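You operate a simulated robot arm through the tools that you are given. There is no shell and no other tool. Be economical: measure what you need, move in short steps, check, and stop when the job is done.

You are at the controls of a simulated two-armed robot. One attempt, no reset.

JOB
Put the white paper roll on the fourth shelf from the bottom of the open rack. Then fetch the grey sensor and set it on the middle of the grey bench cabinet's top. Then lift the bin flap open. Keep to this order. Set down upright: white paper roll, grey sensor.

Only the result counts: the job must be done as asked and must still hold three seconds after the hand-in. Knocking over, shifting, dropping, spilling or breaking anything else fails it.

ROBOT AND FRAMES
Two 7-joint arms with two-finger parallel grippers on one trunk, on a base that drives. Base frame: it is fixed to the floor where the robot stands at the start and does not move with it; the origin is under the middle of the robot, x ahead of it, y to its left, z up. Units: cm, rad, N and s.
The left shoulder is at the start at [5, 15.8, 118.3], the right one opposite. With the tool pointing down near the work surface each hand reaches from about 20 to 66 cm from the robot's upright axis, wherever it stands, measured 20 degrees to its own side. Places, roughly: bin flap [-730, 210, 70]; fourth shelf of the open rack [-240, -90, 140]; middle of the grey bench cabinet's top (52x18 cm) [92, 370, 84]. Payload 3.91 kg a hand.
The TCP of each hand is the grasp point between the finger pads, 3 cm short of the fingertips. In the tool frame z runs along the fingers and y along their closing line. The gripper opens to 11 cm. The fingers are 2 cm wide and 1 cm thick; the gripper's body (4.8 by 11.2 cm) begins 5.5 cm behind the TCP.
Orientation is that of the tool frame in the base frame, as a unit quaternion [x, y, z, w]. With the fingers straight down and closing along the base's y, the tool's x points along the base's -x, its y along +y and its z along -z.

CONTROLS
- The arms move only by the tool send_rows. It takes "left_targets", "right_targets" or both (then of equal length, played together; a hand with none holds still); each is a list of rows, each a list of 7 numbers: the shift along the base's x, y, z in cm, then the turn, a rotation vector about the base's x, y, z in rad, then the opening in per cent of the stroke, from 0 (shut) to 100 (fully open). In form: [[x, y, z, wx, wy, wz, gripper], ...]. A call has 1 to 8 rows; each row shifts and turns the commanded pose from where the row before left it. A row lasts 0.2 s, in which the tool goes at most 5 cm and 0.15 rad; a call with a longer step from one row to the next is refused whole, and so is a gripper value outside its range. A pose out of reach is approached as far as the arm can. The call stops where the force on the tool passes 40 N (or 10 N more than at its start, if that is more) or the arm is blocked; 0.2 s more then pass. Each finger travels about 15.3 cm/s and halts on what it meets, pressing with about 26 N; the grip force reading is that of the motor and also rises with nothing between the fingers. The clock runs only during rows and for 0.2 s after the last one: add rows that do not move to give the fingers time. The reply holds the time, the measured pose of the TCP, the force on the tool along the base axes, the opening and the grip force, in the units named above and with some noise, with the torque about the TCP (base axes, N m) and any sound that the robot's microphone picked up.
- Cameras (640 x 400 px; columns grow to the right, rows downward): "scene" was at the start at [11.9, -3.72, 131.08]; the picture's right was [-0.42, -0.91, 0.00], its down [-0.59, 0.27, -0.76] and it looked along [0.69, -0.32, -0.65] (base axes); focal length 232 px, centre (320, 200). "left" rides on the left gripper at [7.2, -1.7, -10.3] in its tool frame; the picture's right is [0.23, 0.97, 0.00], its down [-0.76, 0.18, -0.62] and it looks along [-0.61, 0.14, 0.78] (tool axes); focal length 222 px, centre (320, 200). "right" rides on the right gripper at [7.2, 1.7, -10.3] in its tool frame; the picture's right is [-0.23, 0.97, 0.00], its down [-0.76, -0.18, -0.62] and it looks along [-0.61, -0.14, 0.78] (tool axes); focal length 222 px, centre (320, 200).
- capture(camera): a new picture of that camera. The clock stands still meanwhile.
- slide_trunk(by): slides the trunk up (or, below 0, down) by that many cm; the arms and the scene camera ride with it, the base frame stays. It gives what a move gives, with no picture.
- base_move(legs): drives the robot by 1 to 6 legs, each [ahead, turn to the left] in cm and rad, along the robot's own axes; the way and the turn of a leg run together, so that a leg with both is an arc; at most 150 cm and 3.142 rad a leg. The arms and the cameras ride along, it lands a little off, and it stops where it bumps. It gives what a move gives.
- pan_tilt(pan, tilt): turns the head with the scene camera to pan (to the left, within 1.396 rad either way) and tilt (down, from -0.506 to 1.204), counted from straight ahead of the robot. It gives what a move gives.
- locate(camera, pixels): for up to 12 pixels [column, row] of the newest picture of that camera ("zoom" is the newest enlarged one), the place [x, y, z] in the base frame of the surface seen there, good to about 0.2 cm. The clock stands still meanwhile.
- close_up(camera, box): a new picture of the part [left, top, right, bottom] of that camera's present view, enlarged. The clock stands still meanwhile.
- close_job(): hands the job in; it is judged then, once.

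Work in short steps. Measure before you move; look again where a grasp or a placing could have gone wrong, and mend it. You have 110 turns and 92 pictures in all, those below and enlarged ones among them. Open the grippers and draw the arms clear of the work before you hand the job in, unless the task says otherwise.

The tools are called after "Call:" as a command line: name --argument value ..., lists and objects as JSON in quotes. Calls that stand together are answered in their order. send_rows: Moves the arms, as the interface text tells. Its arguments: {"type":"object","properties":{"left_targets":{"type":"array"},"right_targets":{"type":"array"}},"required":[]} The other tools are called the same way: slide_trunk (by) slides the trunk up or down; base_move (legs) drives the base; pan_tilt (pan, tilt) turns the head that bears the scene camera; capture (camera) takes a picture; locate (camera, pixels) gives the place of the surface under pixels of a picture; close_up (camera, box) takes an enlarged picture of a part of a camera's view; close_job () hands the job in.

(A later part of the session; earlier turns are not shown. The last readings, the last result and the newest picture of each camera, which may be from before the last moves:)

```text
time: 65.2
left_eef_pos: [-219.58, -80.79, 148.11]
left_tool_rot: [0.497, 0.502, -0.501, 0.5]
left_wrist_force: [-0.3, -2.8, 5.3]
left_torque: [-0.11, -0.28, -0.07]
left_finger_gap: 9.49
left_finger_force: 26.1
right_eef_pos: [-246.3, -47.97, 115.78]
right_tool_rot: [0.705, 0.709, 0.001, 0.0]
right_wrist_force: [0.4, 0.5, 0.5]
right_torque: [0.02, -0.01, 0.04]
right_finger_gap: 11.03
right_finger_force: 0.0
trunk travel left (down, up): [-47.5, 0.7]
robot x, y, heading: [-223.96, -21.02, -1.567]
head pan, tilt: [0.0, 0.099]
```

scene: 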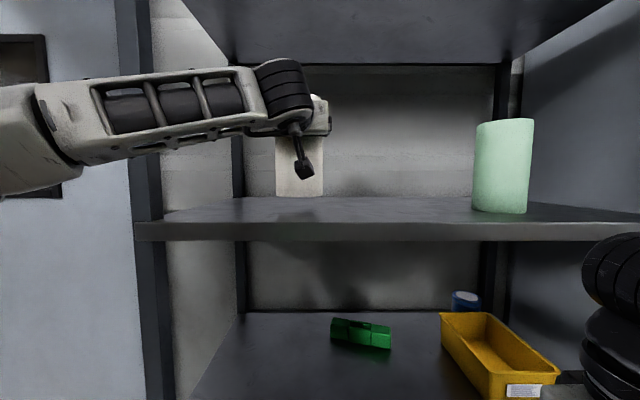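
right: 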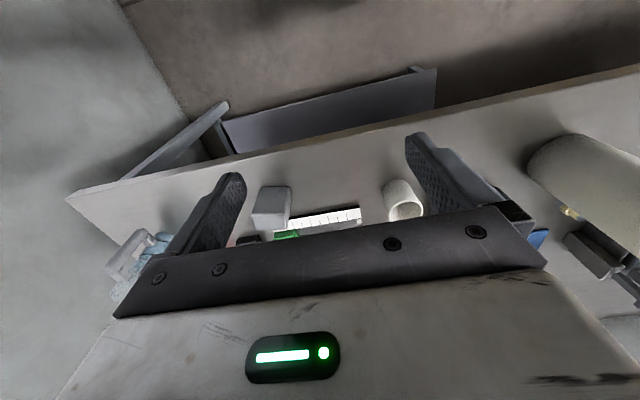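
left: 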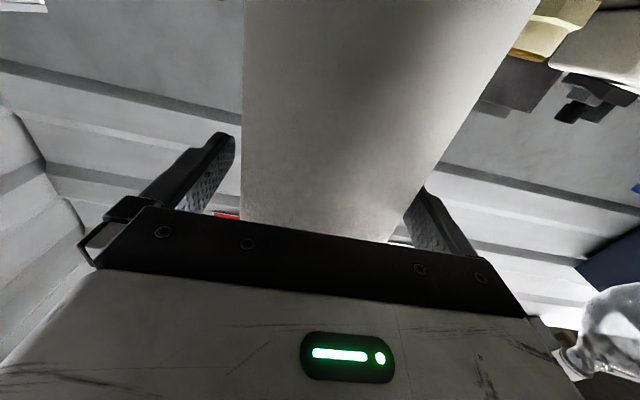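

The roll rests on the shelf (+5 N). I open slowly and look.

Call:
send_rows --left_targets '[[0, 0, 0.05, 0, 0, 0, 88], [0, 0, 0, 0, 0, 0, 92], [0, 0, 0, 0, 0, 0, 100], [0, 0, 0, 0, 0, 0, 100]]'

Call:
send_rows --left_targets '[[0, 2, 0, 0, 0, 0, 100], [0, 3, 0, 0, 0, 0, 100], [0, 4, 0, 0, 0, 0, 100], [0, 4, 0, 0, 0, 0, 100], [0, 4, 0, 0, 0, 0, 100], [0, 0, 0, 0, 0, 0, 100]]'

Call:
capture --camera "scene"

```text
time: 66.2
left_eef_pos: [-219.48, -80.78, 147.92]
left_tool_rot: [0.498, 0.502, -0.5, 0.5]
left_wrist_force: [0.0, 1.3, 0.3]
left_torque: [-0.02, -0.02, 0.02]
left_finger_gap: 10.99
left_finger_force: 0.1
right_eef_pos: [-246.34, -48.06, 115.65]
right_tool_rot: [0.705, 0.71, 0.001, -0.001]
right_wrist_force: [0.1, -0.2, -0.2]
right_torque: [-0.03, 0.01, 0.0]
right_finger_gap: 11.0
right_finger_force: 0.0
trunk travel left (down, up): [-47.5, 0.7]
robot x, y, heading: [-224.24, -20.56, -1.568]
head pan, tilt: [0.0, 0.099]
```

```text
time: 67.6
left_eef_pos: [-219.51, -63.77, 148.08]
left_tool_rot: [0.498, 0.503, -0.5, 0.499]
left_wrist_force: [0.0, -0.2, -0.1]
left_torque: [-0.01, 0.03, 0.02]
left_finger_gap: 11.02
left_finger_force: 0.1
right_eef_pos: [-246.37, -48.14, 115.71]
right_tool_rot: [0.705, 0.709, 0.0, 0.001]
right_wrist_force: [0.4, -0.7, 0.2]
right_torque: [0.02, 0.02, -0.03]
right_finger_gap: 11.03
right_finger_force: 0.0
trunk travel left (down, up): [-47.5, 0.7]
robot x, y, heading: [-224.37, -20.86, -1.566]
head pan, tilt: [0.0, 0.099]
```

```text
63 pictures are left
```

scene: 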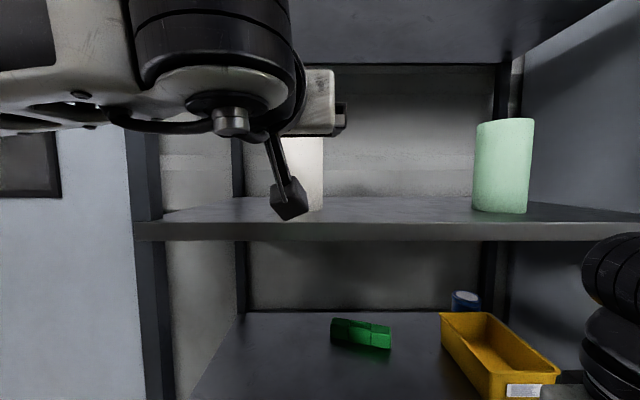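

The hand is withdrawn; I back the base off 25 cm and verify the roll and the shelf count.

Call:
base_move --legs '[[-25, 0]]'

Call:
pan_tilt --pan 0 --tilt 0.5

Call:
capture --camera "scene"

```text
time: 69.4
left_eef_pos: [-219.42, -38.57, 148.12]
left_tool_rot: [0.497, 0.503, -0.5, 0.5]
left_wrist_force: [0.3, 0.8, 0.2]
left_torque: [0.03, 0.0, 0.02]
left_finger_gap: 11.01
left_finger_force: 0.1
right_eef_pos: [-246.41, -23.13, 115.74]
right_tool_rot: [0.704, 0.71, -0.001, 0.001]
right_wrist_force: [0.3, 0.2, -0.5]
right_torque: [-0.01, 0.0, -0.01]
right_finger_gap: 11.01
right_finger_force: 0.1
trunk travel left (down, up): [-47.5, 0.7]
robot x, y, heading: [-224.03, 4.67, -1.563]
head pan, tilt: [0.0, 0.099]
```

```text
time: 70.3
left_eef_pos: [-219.53, -38.6, 148.05]
left_tool_rot: [0.497, 0.503, -0.499, 0.501]
left_wrist_force: [0.4, -0.3, 1.1]
left_torque: [0.04, 0.0, 0.0]
left_finger_gap: 10.99
left_finger_force: 0.1
right_eef_pos: [-246.48, -23.0, 115.75]
right_tool_rot: [0.704, 0.71, 0.0, 0.0]
right_wrist_force: [0.6, -0.7, 0.6]
right_torque: [0.02, 0.0, -0.01]
right_finger_gap: 11.03
right_finger_force: 0.2
trunk travel left (down, up): [-47.5, 0.7]
robot x, y, heading: [-224.06, 4.14, -1.563]
head pan, tilt: [0.0, 0.499]
```

```text
62 pictures are left
```

scene: 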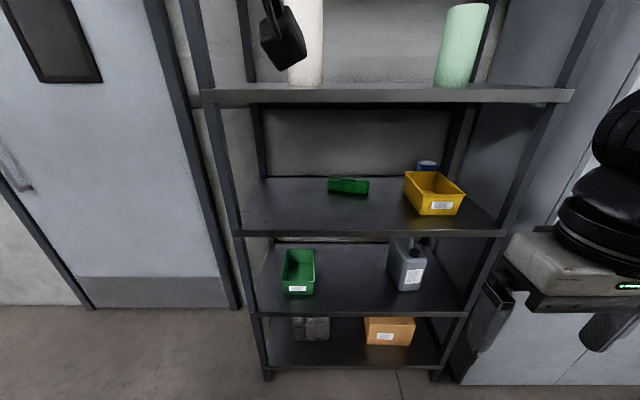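

The roll stands on the fourth shelf (bottom: orange box, 2nd: green bin, 3rd: yellow bin). Now I drive back the way I came toward the bench for the grey sensor.

Call:
base_move --legs '[[0, 1.03], [66, 0], [0, 0.533], [50, 0]]'

Call:
pan_tilt --pan 0.1 --tilt 0.3

Call:
capture --camera "scene"

```text
time: 75.9
left_eef_pos: [-139.74, -36.46, 148.48]
left_tool_rot: [0.182, 0.68, -0.203, 0.68]
left_wrist_force: [0.2, -0.1, 0.1]
left_torque: [0.0, -0.03, -0.03]
left_finger_gap: 11.02
left_finger_force: 0.0
right_eef_pos: [-168.69, -53.41, 117.2]
right_tool_rot: [0.312, 0.95, -0.019, 0.008]
right_wrist_force: [0.2, 0.3, -0.4]
right_torque: [-0.01, -0.01, 0.0]
right_finger_gap: 10.98
right_finger_force: 0.1
trunk travel left (down, up): [-47.5, 0.7]
robot x, y, heading: [-176.85, -16.67, -0.652]
head pan, tilt: [0.0, 0.499]
stopped in leg 2: the robot was blocked; the commanded pose is now the measured one
```

```text
time: 76.6
left_eef_pos: [-140.08, -36.19, 148.59]
left_tool_rot: [0.182, 0.678, -0.205, 0.682]
left_wrist_force: [-0.1, -0.8, 0.3]
left_torque: [0.02, 0.0, 0.01]
left_finger_gap: 10.97
left_finger_force: 0.1
right_eef_pos: [-168.78, -53.14, 117.09]
right_tool_rot: [0.312, 0.95, -0.021, 0.007]
right_wrist_force: [-0.3, -0.6, 0.7]
right_torque: [-0.01, 0.01, 0.01]
right_finger_gap: 11.01
right_finger_force: 0.1
trunk travel left (down, up): [-47.5, 0.7]
robot x, y, heading: [-176.87, -17.32, -0.651]
head pan, tilt: [0.099, 0.3]
```

```text
61 pictures are left
```

scene: 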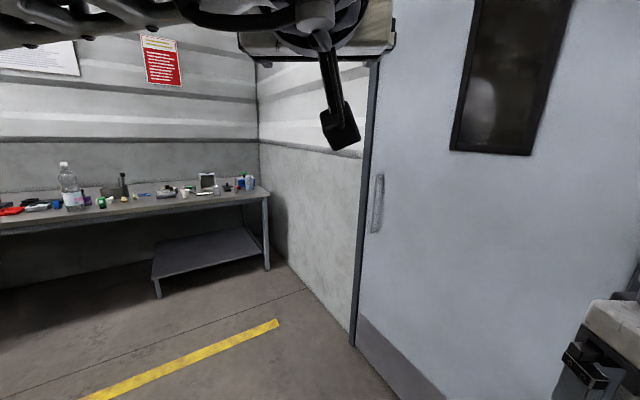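

Blocked, probably the right elbow against the rack post. I look right before moving.

Call:
pan_tilt --pan -1.39 --tilt 0.5

Call:
capture --camera "scene"

Call:
pan_tilt --pan 1.39 --tilt 0.5

Call:
capture --camera "scene"

```text
time: 78.2
left_eef_pos: [-140.09, -36.22, 148.65]
left_tool_rot: [0.182, 0.678, -0.206, 0.682]
left_wrist_force: [-0.2, -0.8, 0.6]
left_torque: [-0.03, 0.03, 0.0]
left_finger_gap: 11.02
left_finger_force: 0.1
right_eef_pos: [-168.95, -53.03, 117.1]
right_tool_rot: [0.312, 0.95, -0.02, 0.008]
right_wrist_force: [-0.2, 0.4, 0.7]
right_torque: [0.01, 0.02, 0.02]
right_finger_gap: 11.01
right_finger_force: 0.0
trunk travel left (down, up): [-47.5, 0.7]
robot x, y, heading: [-176.68, -17.49, -0.645]
head pan, tilt: [-1.389, 0.499]
```

```text
60 pictures are left
```

scene: 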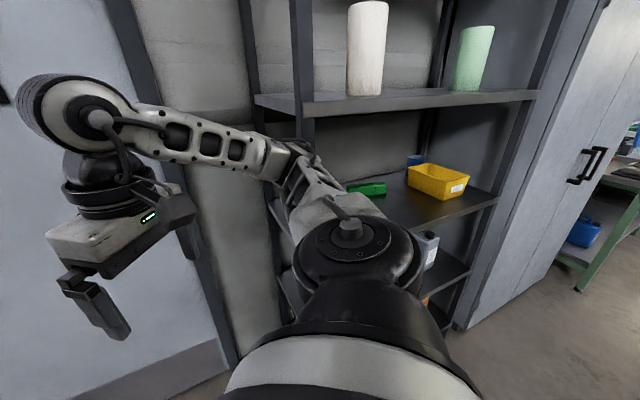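

```text
time: 80.6
left_eef_pos: [-139.98, -35.89, 148.6]
left_tool_rot: [0.18, 0.678, -0.206, 0.682]
left_wrist_force: [0.3, -0.2, 0.8]
left_torque: [-0.01, 0.03, -0.02]
left_finger_gap: 11.01
left_finger_force: 0.0
right_eef_pos: [-168.74, -53.11, 117.12]
right_tool_rot: [0.312, 0.95, -0.021, 0.007]
right_wrist_force: [-0.2, -0.4, 0.0]
right_torque: [0.01, 0.02, 0.0]
right_finger_gap: 10.98
right_finger_force: 0.0
trunk travel left (down, up): [-47.5, 0.7]
robot x, y, heading: [-177.26, -17.58, -0.646]
head pan, tilt: [1.389, 0.499]
```

```text
59 pictures are left
```

scene: 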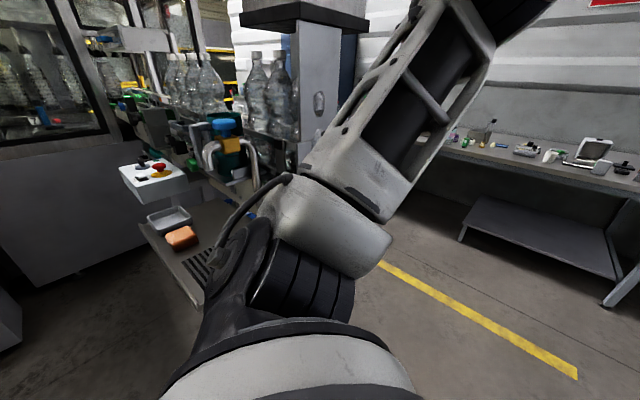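

The right elbow touches the rack's left post; nothing tipped (roll still standing). I reverse 12 cm away, then look right again.

Call:
base_move --legs '[[-12, 0]]'

Call:
pan_tilt --pan -1.39 --tilt 0.5

Call:
capture --camera "scene"

Call:
locate --camera "scene" --pixels '[[300, 150], [325, 190], [290, 150], [350, 225], [270, 100], [300, 100], [370, 60], [250, 160], [475, 60]]'

```text
time: 81.9
left_eef_pos: [-149.68, -32.56, 147.91]
left_tool_rot: [0.19, 0.682, -0.195, 0.679]
left_wrist_force: [-0.4, -0.6, 0.0]
left_torque: [-0.03, -0.02, -0.02]
left_finger_gap: 10.98
left_finger_force: 0.1
right_eef_pos: [-178.25, -48.55, 115.96]
right_tool_rot: [0.308, 0.951, -0.006, 0.003]
right_wrist_force: [-0.6, -0.1, -0.2]
right_torque: [-0.03, 0.03, 0.01]
right_finger_gap: 11.0
right_finger_force: 0.0
trunk travel left (down, up): [-47.5, 0.7]
robot x, y, heading: [-186.65, -9.86, -0.642]
head pan, tilt: [1.389, 0.499]
```

```text
time: 84.3
left_eef_pos: [-149.51, -32.66, 147.92]
left_tool_rot: [0.191, 0.682, -0.194, 0.679]
left_wrist_force: [1.0, 0.6, 0.5]
left_torque: [0.0, 0.02, -0.03]
left_finger_gap: 11.03
left_finger_force: 0.1
right_eef_pos: [-178.28, -48.54, 115.81]
right_tool_rot: [0.309, 0.951, -0.006, 0.002]
right_wrist_force: [-0.1, 0.7, 0.6]
right_torque: [0.01, -0.02, -0.02]
right_finger_gap: 11.0
right_finger_force: 0.1
trunk travel left (down, up): [-47.5, 0.7]
robot x, y, heading: [-186.31, -10.43, -0.645]
head pan, tilt: [-1.389, 0.499]
```

```text
58 pictures are left
```

scene: 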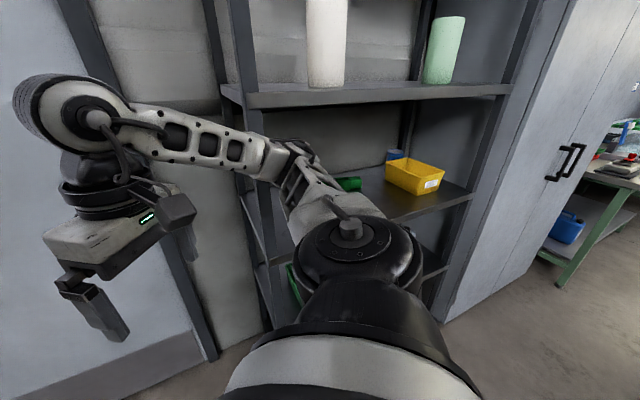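

```text
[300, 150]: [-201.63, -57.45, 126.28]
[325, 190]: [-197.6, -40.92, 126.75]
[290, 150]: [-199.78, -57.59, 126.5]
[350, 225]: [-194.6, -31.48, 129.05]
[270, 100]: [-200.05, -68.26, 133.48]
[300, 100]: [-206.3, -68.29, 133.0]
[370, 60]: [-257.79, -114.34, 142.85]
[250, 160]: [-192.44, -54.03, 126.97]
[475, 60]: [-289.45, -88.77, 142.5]
```

Rack unmoved (front edge still y -68.3). The elbow sticks out 51 cm sideways; I stretch both hands forward to bring the elbows in, turning the left hand tool-down at the same time.

Call:
send_rows --left_targets '[[0.8, -0.6, -3, 0.0858, 0.1141, 0, 100], [0.8, -0.6, -3, 0.0858, 0.1141, 0, 100], [0.8, -0.6, -3, 0.0858, 0.1141, 0, 100], [0.8, -0.6, -3, 0.0858, 0.1141, 0, 100], [0.8, -0.6, -3, 0.0858, 0.1141, 0, 100], [0.8, -0.6, -3, 0.0858, 0.1141, 0, 100], [0.8, -0.6, -3, 0.0858, 0.1141, 0, 100], [0.8, -0.6, -3, 0.0858, 0.1141, 0, 100]]' --right_targets '[[2.4, -1.8, 0, 0, 0, 0, 100], [2.4, -1.8, 0, 0, 0, 0, 100], [2.4, -1.8, 0, 0, 0, 0, 100], [2.4, -1.8, 0, 0, 0, 0, 100], [2.4, -1.8, 0, 0, 0, 0, 100], [2.4, -1.8, 0, 0, 0, 0, 100], [2.4, -1.8, -1, 0, 0, 0, 100], [2.4, -1.8, -1, 0, 0, 0, 100]]'

Call:
send_rows --left_targets '[[0.8, -0.6, -3, 0.0858, 0.1141, 0, 100], [0.8, -0.6, -3, 0.0858, 0.1141, 0, 100], [0.8, -0.6, -3, 0.0858, 0.1141, 0, 100], [0, 0, 0, 0, 0, 0, 100]]' --right_targets '[[0.8, -0.6, -2, 0, 0, 0, 100], [0.8, -0.6, -2, 0, 0, 0, 100], [0.8, -0.6, -2, 0, 0, 0, 100], [0, 0, 0, 0, 0, 0, 100]]'

Call:
capture --camera "scene"

Call:
pan_tilt --pan 0.9 --tilt 0.4

Call:
capture --camera "scene"

```text
time: 86.1
left_eef_pos: [-143.1, -37.47, 123.83]
left_tool_rot: [0.298, 0.93, -0.024, 0.213]
left_wrist_force: [0.6, -0.6, 0.4]
left_torque: [0.02, -0.01, 0.01]
left_finger_gap: 11.01
left_finger_force: 0.1
right_eef_pos: [-158.92, -63.06, 113.87]
right_tool_rot: [0.308, 0.951, -0.006, 0.003]
right_wrist_force: [0.0, -0.4, 0.0]
right_torque: [-0.01, 0.0, -0.02]
right_finger_gap: 11.02
right_finger_force: 0.1
trunk travel left (down, up): [-47.5, 0.7]
robot x, y, heading: [-186.29, -10.39, -0.645]
head pan, tilt: [-1.389, 0.499]
```

```text
time: 87.1
left_eef_pos: [-140.79, -39.14, 114.89]
left_tool_rot: [0.315, 0.948, 0.044, 0.013]
left_wrist_force: [-0.9, 0.7, -0.1]
left_torque: [0.02, -0.04, 0.01]
left_finger_gap: 10.97
left_finger_force: 0.0
right_eef_pos: [-156.69, -64.68, 107.96]
right_tool_rot: [0.308, 0.951, -0.006, 0.002]
right_wrist_force: [-0.4, 0.7, 0.0]
right_torque: [-0.01, -0.01, -0.01]
right_finger_gap: 11.0
right_finger_force: 0.0
trunk travel left (down, up): [-47.5, 0.7]
robot x, y, heading: [-186.56, -10.06, -0.645]
head pan, tilt: [-1.389, 0.499]
```

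```text
57 pictures are left
```

scene: 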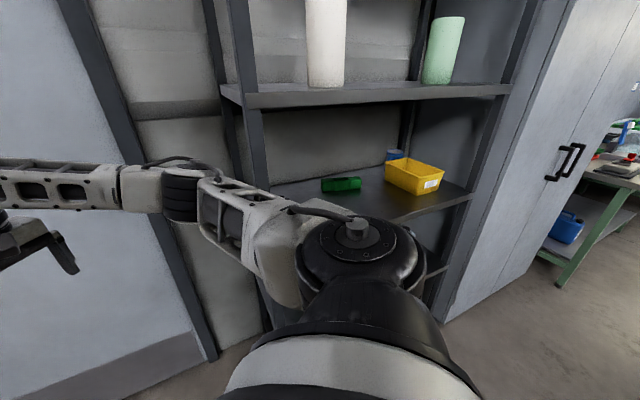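

```text
time: 89.3
left_eef_pos: [-140.69, -39.31, 114.99]
left_tool_rot: [0.315, 0.948, 0.044, 0.014]
left_wrist_force: [0.2, -0.3, 0.0]
left_torque: [-0.02, 0.0, 0.03]
left_finger_gap: 11.01
left_finger_force: 0.0
right_eef_pos: [-156.61, -64.77, 107.94]
right_tool_rot: [0.308, 0.951, -0.006, 0.002]
right_wrist_force: [0.2, -0.2, 0.6]
right_torque: [-0.03, -0.01, 0.02]
right_finger_gap: 11.0
right_finger_force: 0.0
trunk travel left (down, up): [-47.5, 0.7]
robot x, y, heading: [-186.31, -9.76, -0.649]
head pan, tilt: [0.901, 0.4]
```

```text
56 pictures are left
```

scene: 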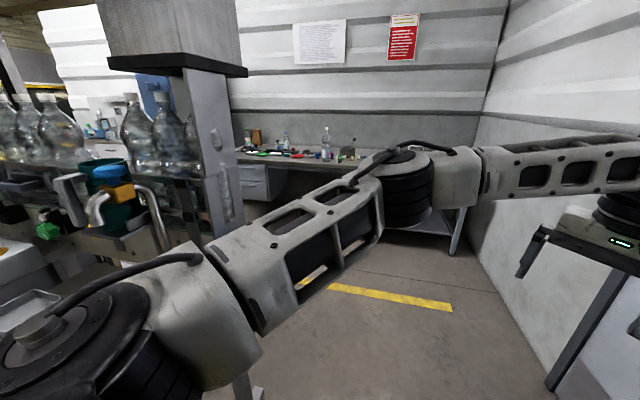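

Both elbows have moved forward and in. I measure the left elbow and the column corner.

Call:
locate --camera "scene" --pixels '[[400, 175], [380, 160], [250, 240], [300, 215], [150, 215], [235, 160], [225, 120], [205, 235], [150, 190]]'

```text
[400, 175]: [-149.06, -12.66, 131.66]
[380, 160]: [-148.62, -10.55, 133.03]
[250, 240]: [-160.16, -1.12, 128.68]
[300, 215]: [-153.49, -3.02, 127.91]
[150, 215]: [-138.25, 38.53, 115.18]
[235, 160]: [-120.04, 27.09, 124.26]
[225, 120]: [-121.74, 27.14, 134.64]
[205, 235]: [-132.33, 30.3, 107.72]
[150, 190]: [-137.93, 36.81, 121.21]
```

Left elbow now only ~28 cm sideways. I turn to heading about -0.12 and drive 125 cm past the column toward the bench.

Call:
base_move --legs '[[0, 0.53], [125, 0], [0, 0.12]]'

Call:
pan_tilt --pan -0.1 --tilt 0.35

Call:
capture --camera "scene"

```text
time: 97.6
left_eef_pos: [-8.65, -19.59, 115.03]
left_tool_rot: [-0.008, 0.999, 0.046, -0.001]
left_wrist_force: [0.4, 0.4, 1.0]
left_torque: [-0.03, 0.02, 0.0]
left_finger_gap: 11.02
left_finger_force: 0.1
right_eef_pos: [-5.63, -49.52, 107.89]
right_tool_rot: [-0.014, 1.0, -0.005, 0.005]
right_wrist_force: [1.3, 0.5, 0.7]
right_torque: [-0.04, 0.0, 0.01]
right_finger_gap: 11.0
right_finger_force: 0.1
trunk travel left (down, up): [-47.5, 0.7]
robot x, y, heading: [-62.9, -24.63, 0.009]
head pan, tilt: [0.901, 0.4]
```

```text
time: 98.9
left_eef_pos: [-8.67, -19.72, 114.9]
left_tool_rot: [-0.008, 0.999, 0.046, -0.001]
left_wrist_force: [-0.6, -0.3, -0.2]
left_torque: [-0.05, 0.02, 0.01]
left_finger_gap: 11.01
left_finger_force: 0.1
right_eef_pos: [-5.72, -49.53, 107.93]
right_tool_rot: [-0.014, 1.0, -0.004, 0.004]
right_wrist_force: [-0.1, -0.3, -0.8]
right_torque: [-0.01, -0.02, 0.03]
right_finger_gap: 10.99
right_finger_force: 0.0
trunk travel left (down, up): [-47.5, 0.7]
robot x, y, heading: [-62.56, -24.17, 0.012]
head pan, tilt: [-0.099, 0.351]
```

```text
55 pictures are left
```

scene: 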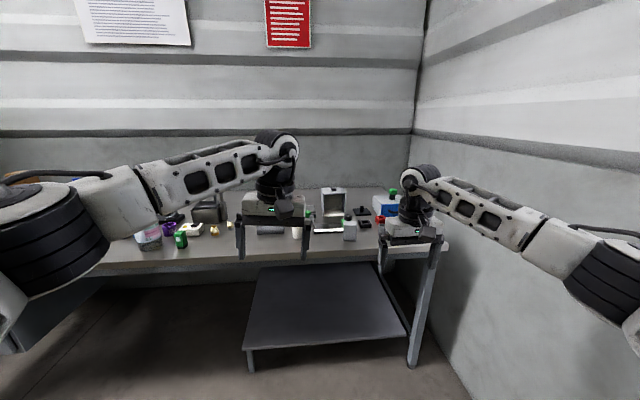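

Passed cleanly. I check the right wall's and bench objects' places before approaching.

Call:
locate --camera "scene" --pixels '[[550, 150], [470, 300], [440, 243], [350, 230], [363, 225], [384, 205], [333, 190]]'

Call:
close_up --camera "scene" --box '[280, 170, 440, 270]'

```text
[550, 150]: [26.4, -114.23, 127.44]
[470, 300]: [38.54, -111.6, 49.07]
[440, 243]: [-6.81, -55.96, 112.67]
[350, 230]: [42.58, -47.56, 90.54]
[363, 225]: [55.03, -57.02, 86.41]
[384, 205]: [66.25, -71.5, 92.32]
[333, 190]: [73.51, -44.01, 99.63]
```

```text
4.00 times, centred on (360, 220) of scene
```

zoom: 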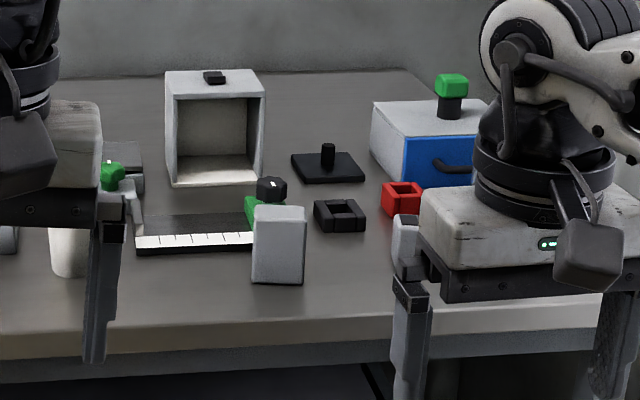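

The wall is at y -114, room enough. I draw both hands back 22 cm and drive near the bench's right part, then look down.

Call:
send_rows --left_targets '[[-3, 0, 1, 0, 0, 0, 100], [-3, 0, 1, 0, 0, 0, 100], [-3, 0, 1, 0, 0, 0, 100], [-3, 0, 0, 0, 0, 0, 100], [-3, 0, 0, 0, 0, 0, 100], [-3, 0, 0, 0, 0, 0, 100], [-3, 0, 0, 0, 0, 0, 100]]' --right_targets '[[-3, 0, 1, 0, 0, 0, 100], [-3, 0, 1, 0, 0, 0, 100], [-3, 0, 1, 0, 0, 0, 100], [-3, 0, 1, 0, 0, 0, 100], [-3, 0, 1, 0, 0, 0, 100], [-3, 0, 1, 0, 0, 0, 100], [-3, 0, 1, 0, 0, 0, 100]]'

Call:
base_move --legs '[[0, -0.25], [57, 0], [0, 0.24]]'

Call:
pan_tilt --pan -0.2 --tilt 0.75

Call:
capture --camera "scene"

```text
time: 100.5
left_eef_pos: [-29.76, -19.63, 118.03]
left_tool_rot: [-0.009, 0.999, 0.047, -0.001]
left_wrist_force: [0.4, -0.7, 0.0]
left_torque: [-0.02, 0.0, 0.01]
left_finger_gap: 10.99
left_finger_force: 0.1
right_eef_pos: [-26.97, -49.74, 114.93]
right_tool_rot: [-0.013, 1.0, -0.004, 0.004]
right_wrist_force: [-0.2, -0.1, 0.7]
right_torque: [0.01, -0.01, 0.02]
right_finger_gap: 10.99
right_finger_force: 0.0
trunk travel left (down, up): [-47.5, 0.7]
robot x, y, heading: [-62.62, -24.28, 0.015]
head pan, tilt: [-0.099, 0.351]
```

```text
time: 105.4
left_eef_pos: [26.12, -33.66, 117.93]
left_tool_rot: [-0.003, 0.999, 0.046, -0.002]
left_wrist_force: [-1.1, 0.1, 0.5]
left_torque: [0.0, 0.03, 0.0]
left_finger_gap: 10.99
left_finger_force: 0.0
right_eef_pos: [28.7, -63.72, 114.85]
right_tool_rot: [-0.008, 1.0, -0.004, 0.004]
right_wrist_force: [0.9, -0.4, 0.5]
right_torque: [-0.03, 0.0, -0.01]
right_finger_gap: 10.98
right_finger_force: 0.0
trunk travel left (down, up): [-47.5, 0.7]
robot x, y, heading: [-7.21, -38.24, 0.003]
head pan, tilt: [-0.099, 0.351]
```

```text
time: 106.3
left_eef_pos: [26.11, -33.56, 118.02]
left_tool_rot: [-0.002, 0.999, 0.047, -0.001]
left_wrist_force: [0.1, 0.3, 0.2]
left_torque: [0.0, 0.0, 0.02]
left_finger_gap: 10.99
left_finger_force: 0.0
right_eef_pos: [28.66, -63.61, 115.04]
right_tool_rot: [-0.01, 1.0, -0.004, 0.005]
right_wrist_force: [-0.1, -0.3, -0.6]
right_torque: [-0.05, 0.03, -0.01]
right_finger_gap: 10.99
right_finger_force: 0.1
trunk travel left (down, up): [-47.5, 0.7]
robot x, y, heading: [-7.05, -37.97, -0.006]
head pan, tilt: [-0.201, 0.75]
```

```text
53 pictures are left
```

scene: 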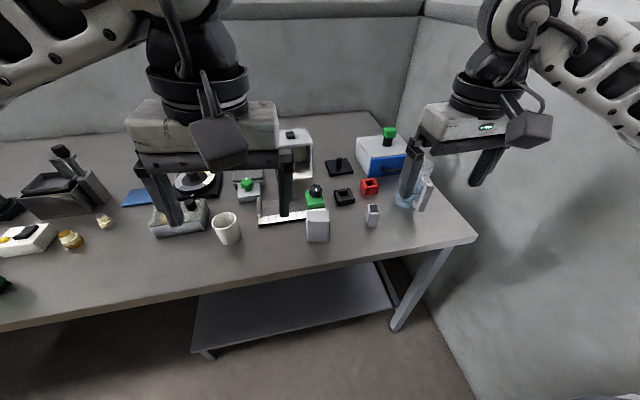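

I enlarge the two grey blocks at (317,225) and (373,215).

Call:
close_up --camera "scene" --box '[250, 150, 450, 275]'

Call:
close_up --camera "right" --box '[160, 0, 480, 200]'

```text
3.20 times, centred on (350, 212) of scene
```

zoom: 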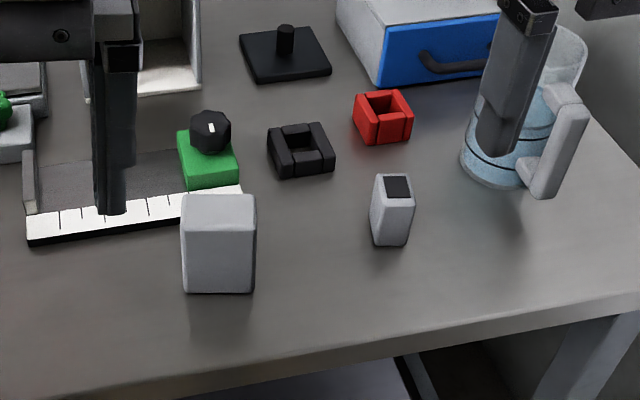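

```text
2.00 times, centred on (320, 100) of right
```

zoom: 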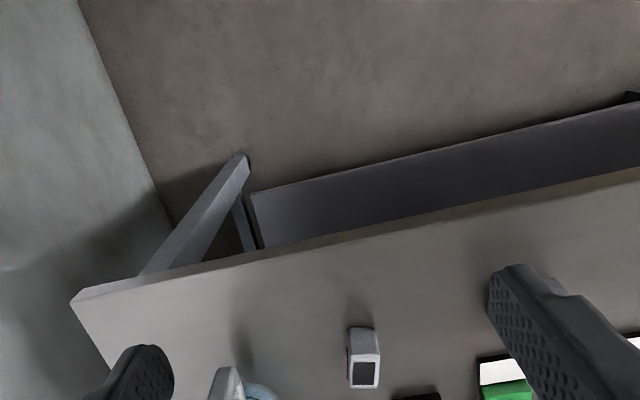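

The small upright grey box with a dark window at (390,210 in zoom) looks like the sensor. To be sure I also check the grey boxes at the bench's left part.

Call:
pan_tilt --pan 0.95 --tilt 0.4

Call:
capture --camera "scene"

Call:
close_up --camera "scene" --box '[80, 100, 400, 300]'

```text
time: 107.7
left_eef_pos: [25.94, -33.67, 117.93]
left_tool_rot: [-0.002, 0.999, 0.046, -0.001]
left_wrist_force: [0.6, -0.2, -0.4]
left_torque: [-0.03, -0.03, -0.04]
left_finger_gap: 10.98
left_finger_force: 0.0
right_eef_pos: [28.66, -63.71, 114.97]
right_tool_rot: [-0.009, 1.0, -0.005, 0.004]
right_wrist_force: [0.9, 1.0, -0.2]
right_torque: [-0.04, -0.02, 0.02]
right_finger_gap: 11.02
right_finger_force: 0.1
trunk travel left (down, up): [-47.5, 0.7]
robot x, y, heading: [-6.71, -38.03, -0.004]
head pan, tilt: [0.949, 0.4]
```

```text
50 pictures are left
```

scene: 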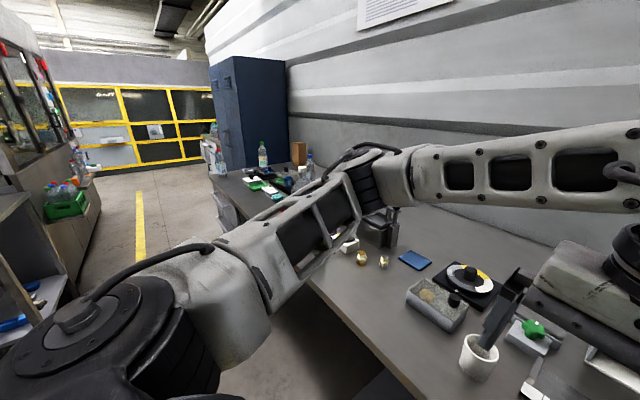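

```text
2.00 times, centred on (240, 200) of scene
```

zoom: 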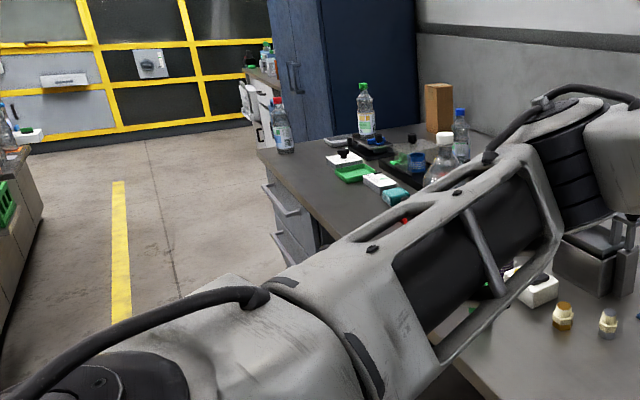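

I take the small box with the dark window as the sensor. I turn the head back and measure it.

Call:
pan_tilt --pan -0.35 --tilt 0.75

Call:
close_up --camera "scene" --box '[270, 170, 430, 270]'

```text
time: 109.1
left_eef_pos: [26.08, -33.64, 117.98]
left_tool_rot: [-0.002, 0.999, 0.046, -0.001]
left_wrist_force: [-0.6, 0.8, 0.2]
left_torque: [0.04, 0.02, 0.03]
left_finger_gap: 11.01
left_finger_force: 0.2
right_eef_pos: [28.58, -63.74, 114.87]
right_tool_rot: [-0.009, 1.0, -0.004, 0.005]
right_wrist_force: [-0.2, -0.3, 0.8]
right_torque: [0.0, -0.01, -0.03]
right_finger_gap: 10.97
right_finger_force: 0.2
trunk travel left (down, up): [-47.5, 0.7]
robot x, y, heading: [-6.58, -38.4, -0.003]
head pan, tilt: [-0.351, 0.75]
```

```text
4.00 times, centred on (350, 220) of scene
```

zoom: 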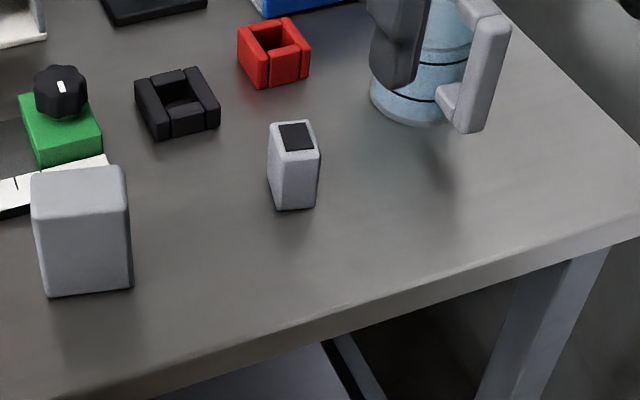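

Call:
locate --camera "zoom" --pixels '[[273, 126], [305, 121], [319, 152], [280, 157], [295, 137], [300, 180], [275, 175], [297, 207], [279, 203], [315, 200], [300, 230], [127, 230]]'

```text
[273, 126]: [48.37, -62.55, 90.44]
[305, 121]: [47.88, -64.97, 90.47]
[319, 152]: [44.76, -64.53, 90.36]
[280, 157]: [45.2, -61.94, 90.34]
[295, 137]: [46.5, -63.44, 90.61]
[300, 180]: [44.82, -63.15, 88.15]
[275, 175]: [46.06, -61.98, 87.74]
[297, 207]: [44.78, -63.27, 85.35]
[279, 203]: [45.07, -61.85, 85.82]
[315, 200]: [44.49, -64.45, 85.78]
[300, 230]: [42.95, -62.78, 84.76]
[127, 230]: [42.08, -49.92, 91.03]
```

Sensor: centre (46.5,-63.4), 2.9 wide across y, 3.8 in x, top 90.5, yaw about -0.16. I check the jug's handle clearance.

Call:
locate --camera "zoom" --pixels '[[465, 128], [500, 25], [440, 90], [380, 100], [455, 80], [480, 90], [475, 8], [215, 110], [305, 75], [410, 40]]'

Call:
send_rows --right_targets '[[3, 0, -2, 0, 0, -0.085, 50], [4, 0.1, -2, 0, 0, -0.085, 50], [4, 0.1, -2, 0, 0, 0, 50], [4, 0.1, -1, 0, 0, 0, 50], [3, 0, 0, 0, 0, 0, 50], [0, 0, 0, 0, 0, 0, 50]]'

Call:
capture --camera "right"

Call:
capture --camera "scene"

```text
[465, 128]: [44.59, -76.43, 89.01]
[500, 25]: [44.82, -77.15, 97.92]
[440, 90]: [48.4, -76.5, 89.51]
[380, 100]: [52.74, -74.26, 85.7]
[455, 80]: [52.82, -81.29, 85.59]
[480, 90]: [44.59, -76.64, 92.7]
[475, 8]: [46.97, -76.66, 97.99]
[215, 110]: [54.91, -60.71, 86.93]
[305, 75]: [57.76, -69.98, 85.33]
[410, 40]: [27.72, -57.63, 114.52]
```

```text
time: 110.5
left_eef_pos: [25.98, -33.56, 117.99]
left_tool_rot: [-0.003, 0.999, 0.046, -0.001]
left_wrist_force: [0.4, 0.1, -0.4]
left_torque: [-0.01, 0.01, 0.03]
left_finger_gap: 10.96
left_finger_force: 0.0
right_eef_pos: [46.77, -63.38, 107.92]
right_tool_rot: [0.076, 0.997, -0.005, 0.004]
right_wrist_force: [-0.4, 0.9, 0.1]
right_torque: [0.02, 0.0, 0.0]
right_finger_gap: 5.49
right_finger_force: 0.0
trunk travel left (down, up): [-47.5, 0.7]
robot x, y, heading: [-6.71, -38.07, -0.001]
head pan, tilt: [-0.351, 0.75]
```

```text
47 pictures are left
```

right: 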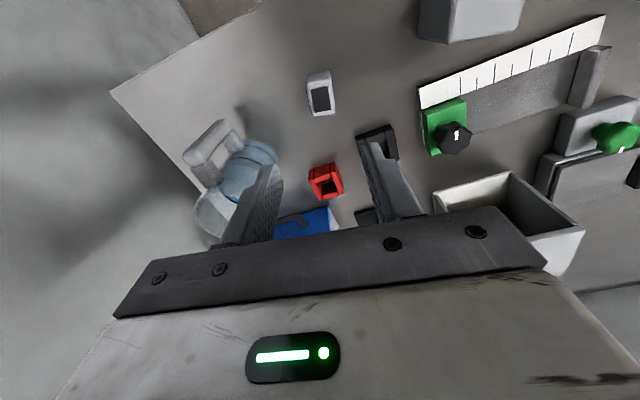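

```text
46 pictures are left
```

scene: 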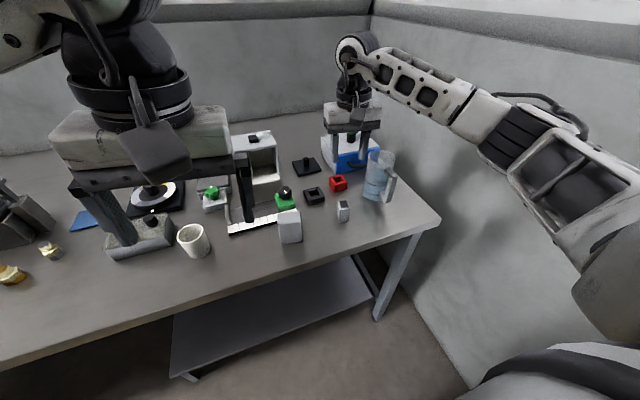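

The jug (y≈-76) is clear. I lower to just above the sensor and check.

Call:
send_rows --right_targets '[[-0.2, 0, -4, 0, 0, 0, 50], [0, 0, -4, 0, 0, 0, 50], [0, 0, -4, 0, 0, 0, 50], [0, 0, -1.7, 0, 0, 0, 50], [0, 0, 0, 0, 0, 0, 50]]'

Call:
capture --camera "right"

Call:
close_up --camera "scene" --box '[270, 150, 430, 250]'

```text
time: 111.7
left_eef_pos: [26.01, -33.66, 118.04]
left_tool_rot: [-0.002, 0.999, 0.047, -0.001]
left_wrist_force: [1.3, 0.0, -0.4]
left_torque: [0.03, 0.0, -0.03]
left_finger_gap: 11.02
left_finger_force: 0.0
right_eef_pos: [46.46, -63.35, 94.19]
right_tool_rot: [0.076, 0.997, -0.005, 0.004]
right_wrist_force: [0.6, -0.1, -0.9]
right_torque: [-0.01, -0.03, 0.02]
right_finger_gap: 5.48
right_finger_force: 0.1
trunk travel left (down, up): [-47.5, 0.7]
robot x, y, heading: [-6.56, -38.23, 0.001]
head pan, tilt: [-0.351, 0.75]
```

```text
45 pictures are left
```

right: 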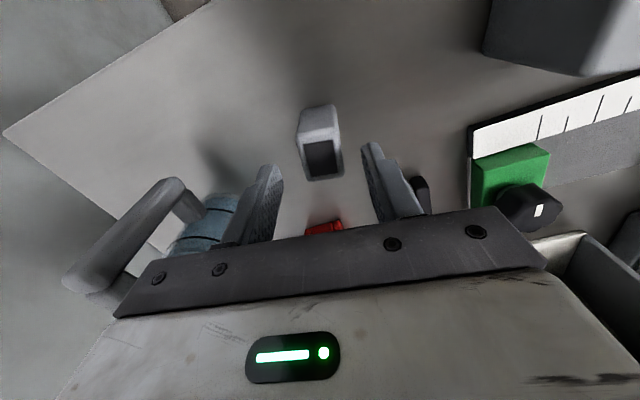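

```text
4.00 times, centred on (350, 200) of scene
```

zoom: 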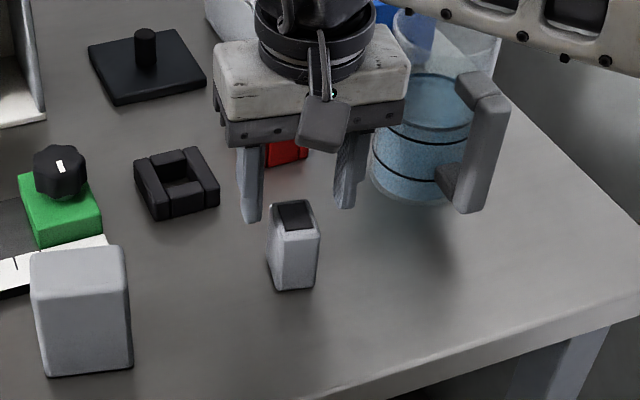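

Fingers straddle the sensor from above. I go down 5.6 cm and close.

Call:
send_rows --right_targets '[[0, 0, -3, 0, 0, 0, 50], [0, 0, -2.6, 0, 0, 0, 50], [0, 0, 0, 0, 0, 0, 50], [0, 0, 0, 0, 0, 0, 30], [0, 0, 0, 0, 0, 0, 10], [0, 0, 0, 0, 0, 0, 10], [0, 0, 0, 0, 0, 0, 10]]'

Call:
send_rows --right_targets '[[0, 0, 2, 0, 0, 0, 10], [0, 0, 3, 0, 0, 0, 10], [0, 0, 4, 0, 0, 0, 10], [0, 0, 4, 0, 0, 0, 10], [0, 0, 4, 0, 0, 0, 10], [0, 0, 0, 0, 0, 0, 10]]'

Call:
capture --camera "right"

```text
time: 113.3
left_eef_pos: [26.04, -33.67, 118.01]
left_tool_rot: [-0.003, 0.999, 0.046, -0.001]
left_wrist_force: [-0.2, 0.5, 0.1]
left_torque: [0.01, 0.0, 0.0]
left_finger_gap: 10.98
left_finger_force: 0.1
right_eef_pos: [46.43, -63.45, 88.49]
right_tool_rot: [0.075, 0.997, -0.004, 0.003]
right_wrist_force: [0.5, 0.5, -0.2]
right_torque: [0.02, 0.02, 0.03]
right_finger_gap: 2.92
right_finger_force: 26.3
trunk travel left (down, up): [-47.5, 0.7]
robot x, y, heading: [-6.7, -37.92, -0.002]
head pan, tilt: [-0.351, 0.75]
```

```text
time: 114.7
left_eef_pos: [26.11, -33.63, 118.02]
left_tool_rot: [-0.003, 0.999, 0.046, -0.001]
left_wrist_force: [0.8, 0.2, 0.4]
left_torque: [0.0, 0.0, -0.01]
left_finger_gap: 11.01
left_finger_force: 0.1
right_eef_pos: [46.47, -63.54, 105.7]
right_tool_rot: [0.076, 0.997, -0.005, 0.003]
right_wrist_force: [0.6, 0.4, -0.6]
right_torque: [0.01, -0.02, -0.01]
right_finger_gap: 2.96
right_finger_force: 26.2
trunk travel left (down, up): [-47.5, 0.7]
robot x, y, heading: [-6.97, -37.93, -0.005]
head pan, tilt: [-0.351, 0.75]
```

```text
43 pictures are left
```

right: 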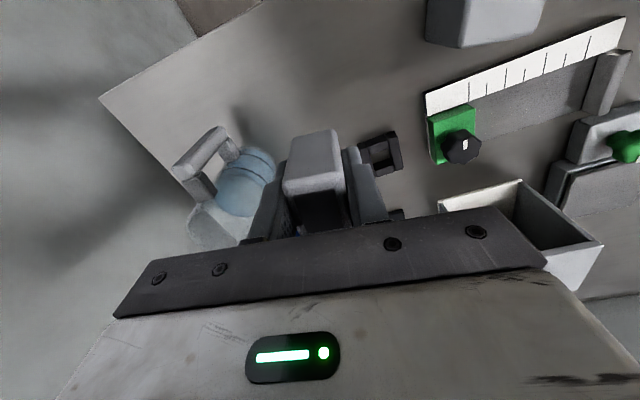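

The sensor is held (gap 2.95), its bottom 3.7 cm below the TCP. I back 45 cm away, turn to +y and look along the way.

Call:
base_move --legs '[[-45, 0], [0, 1.57]]'

Call:
send_rows --left_targets '[[0, 3, 0, 0, 0, 0, 100], [0, 3, 0, 0, 0, 0, 100], [0, 3, 0, 0, 0, 0, 100], [0, 3, 0, 0, 0, 0, 100], [0, 3, 0, 0, 0, 0, 100], [0, 3, 0, 0, 0, 0, 100], [0, 3, 0, 0, 0, 0, 100], [0, 0, 0, 0, 0, 0, 100]]'

Call:
pan_tilt --pan 0 --tilt 0.3

Call:
capture --camera "scene"

```text
time: 121.3
left_eef_pos: [-56.32, -5.24, 118.05]
left_tool_rot: [0.707, -0.705, -0.032, 0.034]
left_wrist_force: [-0.1, 0.2, 0.4]
left_torque: [-0.02, -0.02, 0.02]
left_finger_gap: 10.99
left_finger_force: 0.1
right_eef_pos: [-26.48, 15.16, 105.76]
right_tool_rot: [-0.651, 0.759, -0.001, 0.005]
right_wrist_force: [-0.7, 0.2, -1.3]
right_torque: [-0.02, -0.02, 0.0]
right_finger_gap: 2.96
right_finger_force: 25.5
trunk travel left (down, up): [-47.5, 0.7]
robot x, y, heading: [-52.0, -38.14, 1.572]
head pan, tilt: [-0.351, 0.75]
```

```text
time: 123.1
left_eef_pos: [-56.13, 15.73, 117.96]
left_tool_rot: [0.707, -0.706, -0.032, 0.034]
left_wrist_force: [0.0, 0.8, -0.2]
left_torque: [0.0, 0.0, -0.01]
left_finger_gap: 10.98
left_finger_force: 0.0
right_eef_pos: [-26.38, 15.21, 105.61]
right_tool_rot: [-0.651, 0.759, -0.001, 0.007]
right_wrist_force: [-0.6, 0.7, -0.9]
right_torque: [-0.02, 0.0, -0.02]
right_finger_gap: 2.93
right_finger_force: 26.0
trunk travel left (down, up): [-47.5, 0.7]
robot x, y, heading: [-51.86, -37.95, 1.567]
head pan, tilt: [-0.351, 0.75]
```

```text
time: 124.0
left_eef_pos: [-56.28, 15.64, 118.0]
left_tool_rot: [0.708, -0.705, -0.032, 0.034]
left_wrist_force: [0.1, -0.9, 0.3]
left_torque: [-0.01, 0.01, 0.03]
left_finger_gap: 10.98
left_finger_force: 0.0
right_eef_pos: [-26.42, 15.19, 105.56]
right_tool_rot: [-0.651, 0.759, 0.0, 0.005]
right_wrist_force: [0.1, 0.2, -0.7]
right_torque: [-0.03, 0.0, 0.0]
right_finger_gap: 2.98
right_finger_force: 26.0
trunk travel left (down, up): [-47.5, 0.7]
robot x, y, heading: [-51.93, -38.46, 1.564]
head pan, tilt: [0.0, 0.3]
```

```text
42 pictures are left
```

scene: 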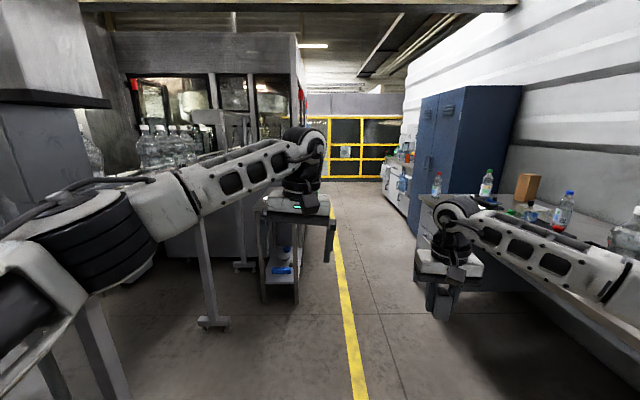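

Call:
locate --camera "scene" --pixels '[[296, 300], [265, 270], [420, 225], [340, 260], [420, 200], [395, 160], [388, 190], [408, 185], [225, 320], [405, 150], [350, 380], [420, 130]]'

Call:
close_up --camera "scene" --box '[320, 110, 480, 210]'

```text
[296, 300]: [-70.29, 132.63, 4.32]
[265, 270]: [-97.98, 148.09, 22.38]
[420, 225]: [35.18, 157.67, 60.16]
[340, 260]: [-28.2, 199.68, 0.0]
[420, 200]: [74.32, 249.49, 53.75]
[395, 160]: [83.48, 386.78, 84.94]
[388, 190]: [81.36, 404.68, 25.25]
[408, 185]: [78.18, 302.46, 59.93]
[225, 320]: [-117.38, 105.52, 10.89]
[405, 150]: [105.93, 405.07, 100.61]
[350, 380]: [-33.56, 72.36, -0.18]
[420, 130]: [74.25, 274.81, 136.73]
```

```text
4.00 times, centred on (400, 160) of scene
```

zoom: 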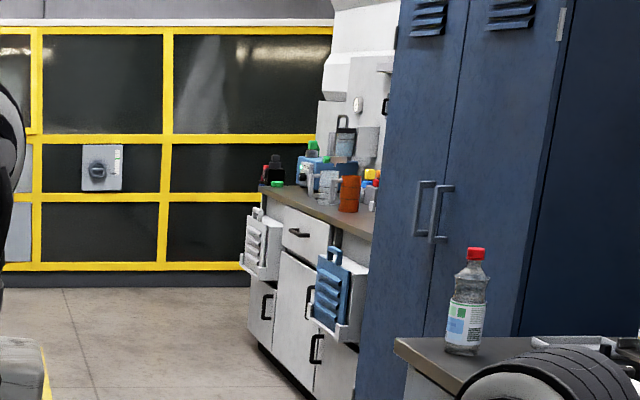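

The corridor between the small table (x≤-70) and the bench (x≥35) is free. I drive along x≈-22 to y≈190.

Call:
base_move --legs '[[0, -0.28], [105, 0], [0, 0.285], [130, 0]]'

Call:
pan_tilt --pan -0.5 --tilt 0.3

Call:
capture --camera "scene"

```text
time: 137.5
left_eef_pos: [-26.47, 248.81, 117.9]
left_tool_rot: [0.71, -0.703, -0.032, 0.034]
left_wrist_force: [0.1, 0.5, -1.1]
left_torque: [-0.05, 0.02, -0.03]
left_finger_gap: 11.0
left_finger_force: 0.2
right_eef_pos: [3.25, 248.47, 105.56]
right_tool_rot: [-0.653, 0.757, -0.001, 0.005]
right_wrist_force: [0.0, -0.1, -0.1]
right_torque: [0.02, -0.01, 0.03]
right_finger_gap: 2.97
right_finger_force: 25.9
trunk travel left (down, up): [-47.5, 0.7]
robot x, y, heading: [-21.61, 195.03, 1.573]
head pan, tilt: [0.0, 0.3]
```

```text
time: 138.4
left_eef_pos: [-26.56, 248.86, 117.88]
left_tool_rot: [0.71, -0.703, -0.032, 0.034]
left_wrist_force: [-0.6, -0.1, -1.0]
left_torque: [0.02, -0.02, -0.02]
left_finger_gap: 11.01
left_finger_force: 0.2
right_eef_pos: [3.21, 248.54, 105.65]
right_tool_rot: [-0.653, 0.757, -0.001, 0.006]
right_wrist_force: [-0.7, 0.0, -0.5]
right_torque: [0.0, 0.0, -0.02]
right_finger_gap: 2.93
right_finger_force: 25.6
trunk travel left (down, up): [-47.5, 0.7]
robot x, y, heading: [-22.32, 194.95, 1.572]
head pan, tilt: [-0.499, 0.3]
```

```text
40 pictures are left
```

scene: 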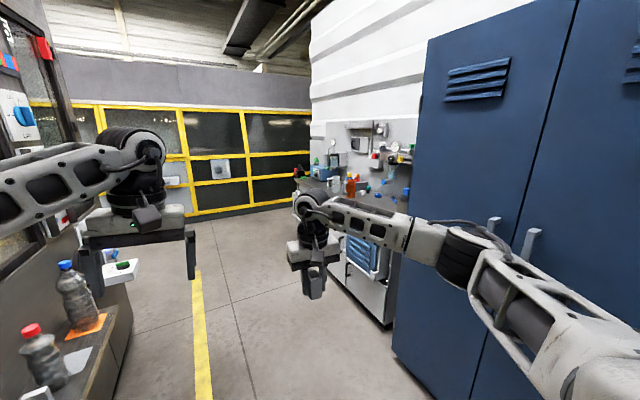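

A ledge with bottles is on the left; I measure it before going on.

Call:
locate --camera "scene" --pixels '[[125, 340], [130, 310], [40, 380], [85, 290], [20, 110], [185, 390], [345, 280], [385, 315], [250, 260], [30, 200]]'

```text
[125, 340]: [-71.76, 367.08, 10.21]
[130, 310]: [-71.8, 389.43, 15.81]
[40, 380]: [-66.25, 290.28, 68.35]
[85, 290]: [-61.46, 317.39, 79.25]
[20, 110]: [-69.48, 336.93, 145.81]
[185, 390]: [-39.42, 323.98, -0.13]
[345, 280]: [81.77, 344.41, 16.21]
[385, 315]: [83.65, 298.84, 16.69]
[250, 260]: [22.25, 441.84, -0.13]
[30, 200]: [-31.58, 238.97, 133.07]
```

Machine edge is at x≈-61 there; I shift to x≈2 and drive to y≈358, then turn to face the cabinet (+x).

Call:
base_move --legs '[[0, -0.2], [120, 0], [0, 0.2], [45, 0], [0, -1.57]]'

Call:
pan_tilt --pan 0 --tilt 0.45

Call:
capture --camera "scene"

```text
time: 152.2
left_eef_pos: [54.66, 363.66, 117.87]
left_tool_rot: [-0.013, 0.999, 0.047, -0.002]
left_wrist_force: [0.7, -0.4, 1.1]
left_torque: [0.0, 0.0, 0.03]
left_finger_gap: 10.99
left_finger_force: 0.2
right_eef_pos: [54.91, 333.85, 105.74]
right_tool_rot: [0.066, 0.998, -0.005, 0.004]
right_wrist_force: [0.1, -0.5, -1.3]
right_torque: [0.0, 0.02, 0.0]
right_finger_gap: 2.94
right_finger_force: 26.2
trunk travel left (down, up): [-47.5, 0.7]
robot x, y, heading: [1.15, 358.38, 0.022]
head pan, tilt: [-0.499, 0.3]
```

```text
time: 153.1
left_eef_pos: [54.69, 363.62, 117.93]
left_tool_rot: [-0.013, 0.999, 0.046, -0.002]
left_wrist_force: [-0.5, -0.4, 0.0]
left_torque: [0.03, -0.01, 0.05]
left_finger_gap: 11.0
left_finger_force: 0.1
right_eef_pos: [54.77, 333.91, 105.59]
right_tool_rot: [0.065, 0.998, -0.004, 0.003]
right_wrist_force: [0.0, 0.6, -0.3]
right_torque: [0.01, -0.03, -0.01]
right_finger_gap: 2.93
right_finger_force: 25.7
trunk travel left (down, up): [-47.5, 0.7]
robot x, y, heading: [1.16, 357.98, 0.025]
head pan, tilt: [0.0, 0.45]
```

```text
39 pictures are left
```

scene: 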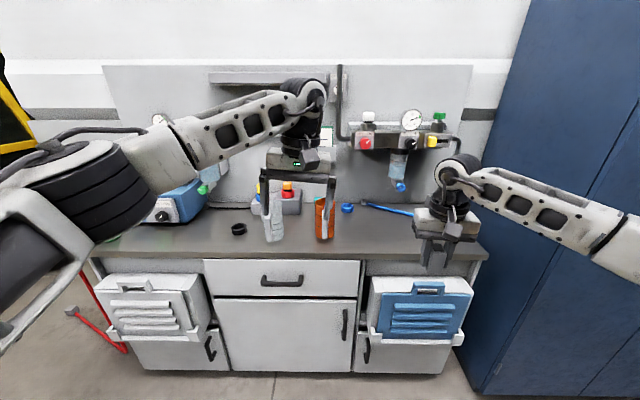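

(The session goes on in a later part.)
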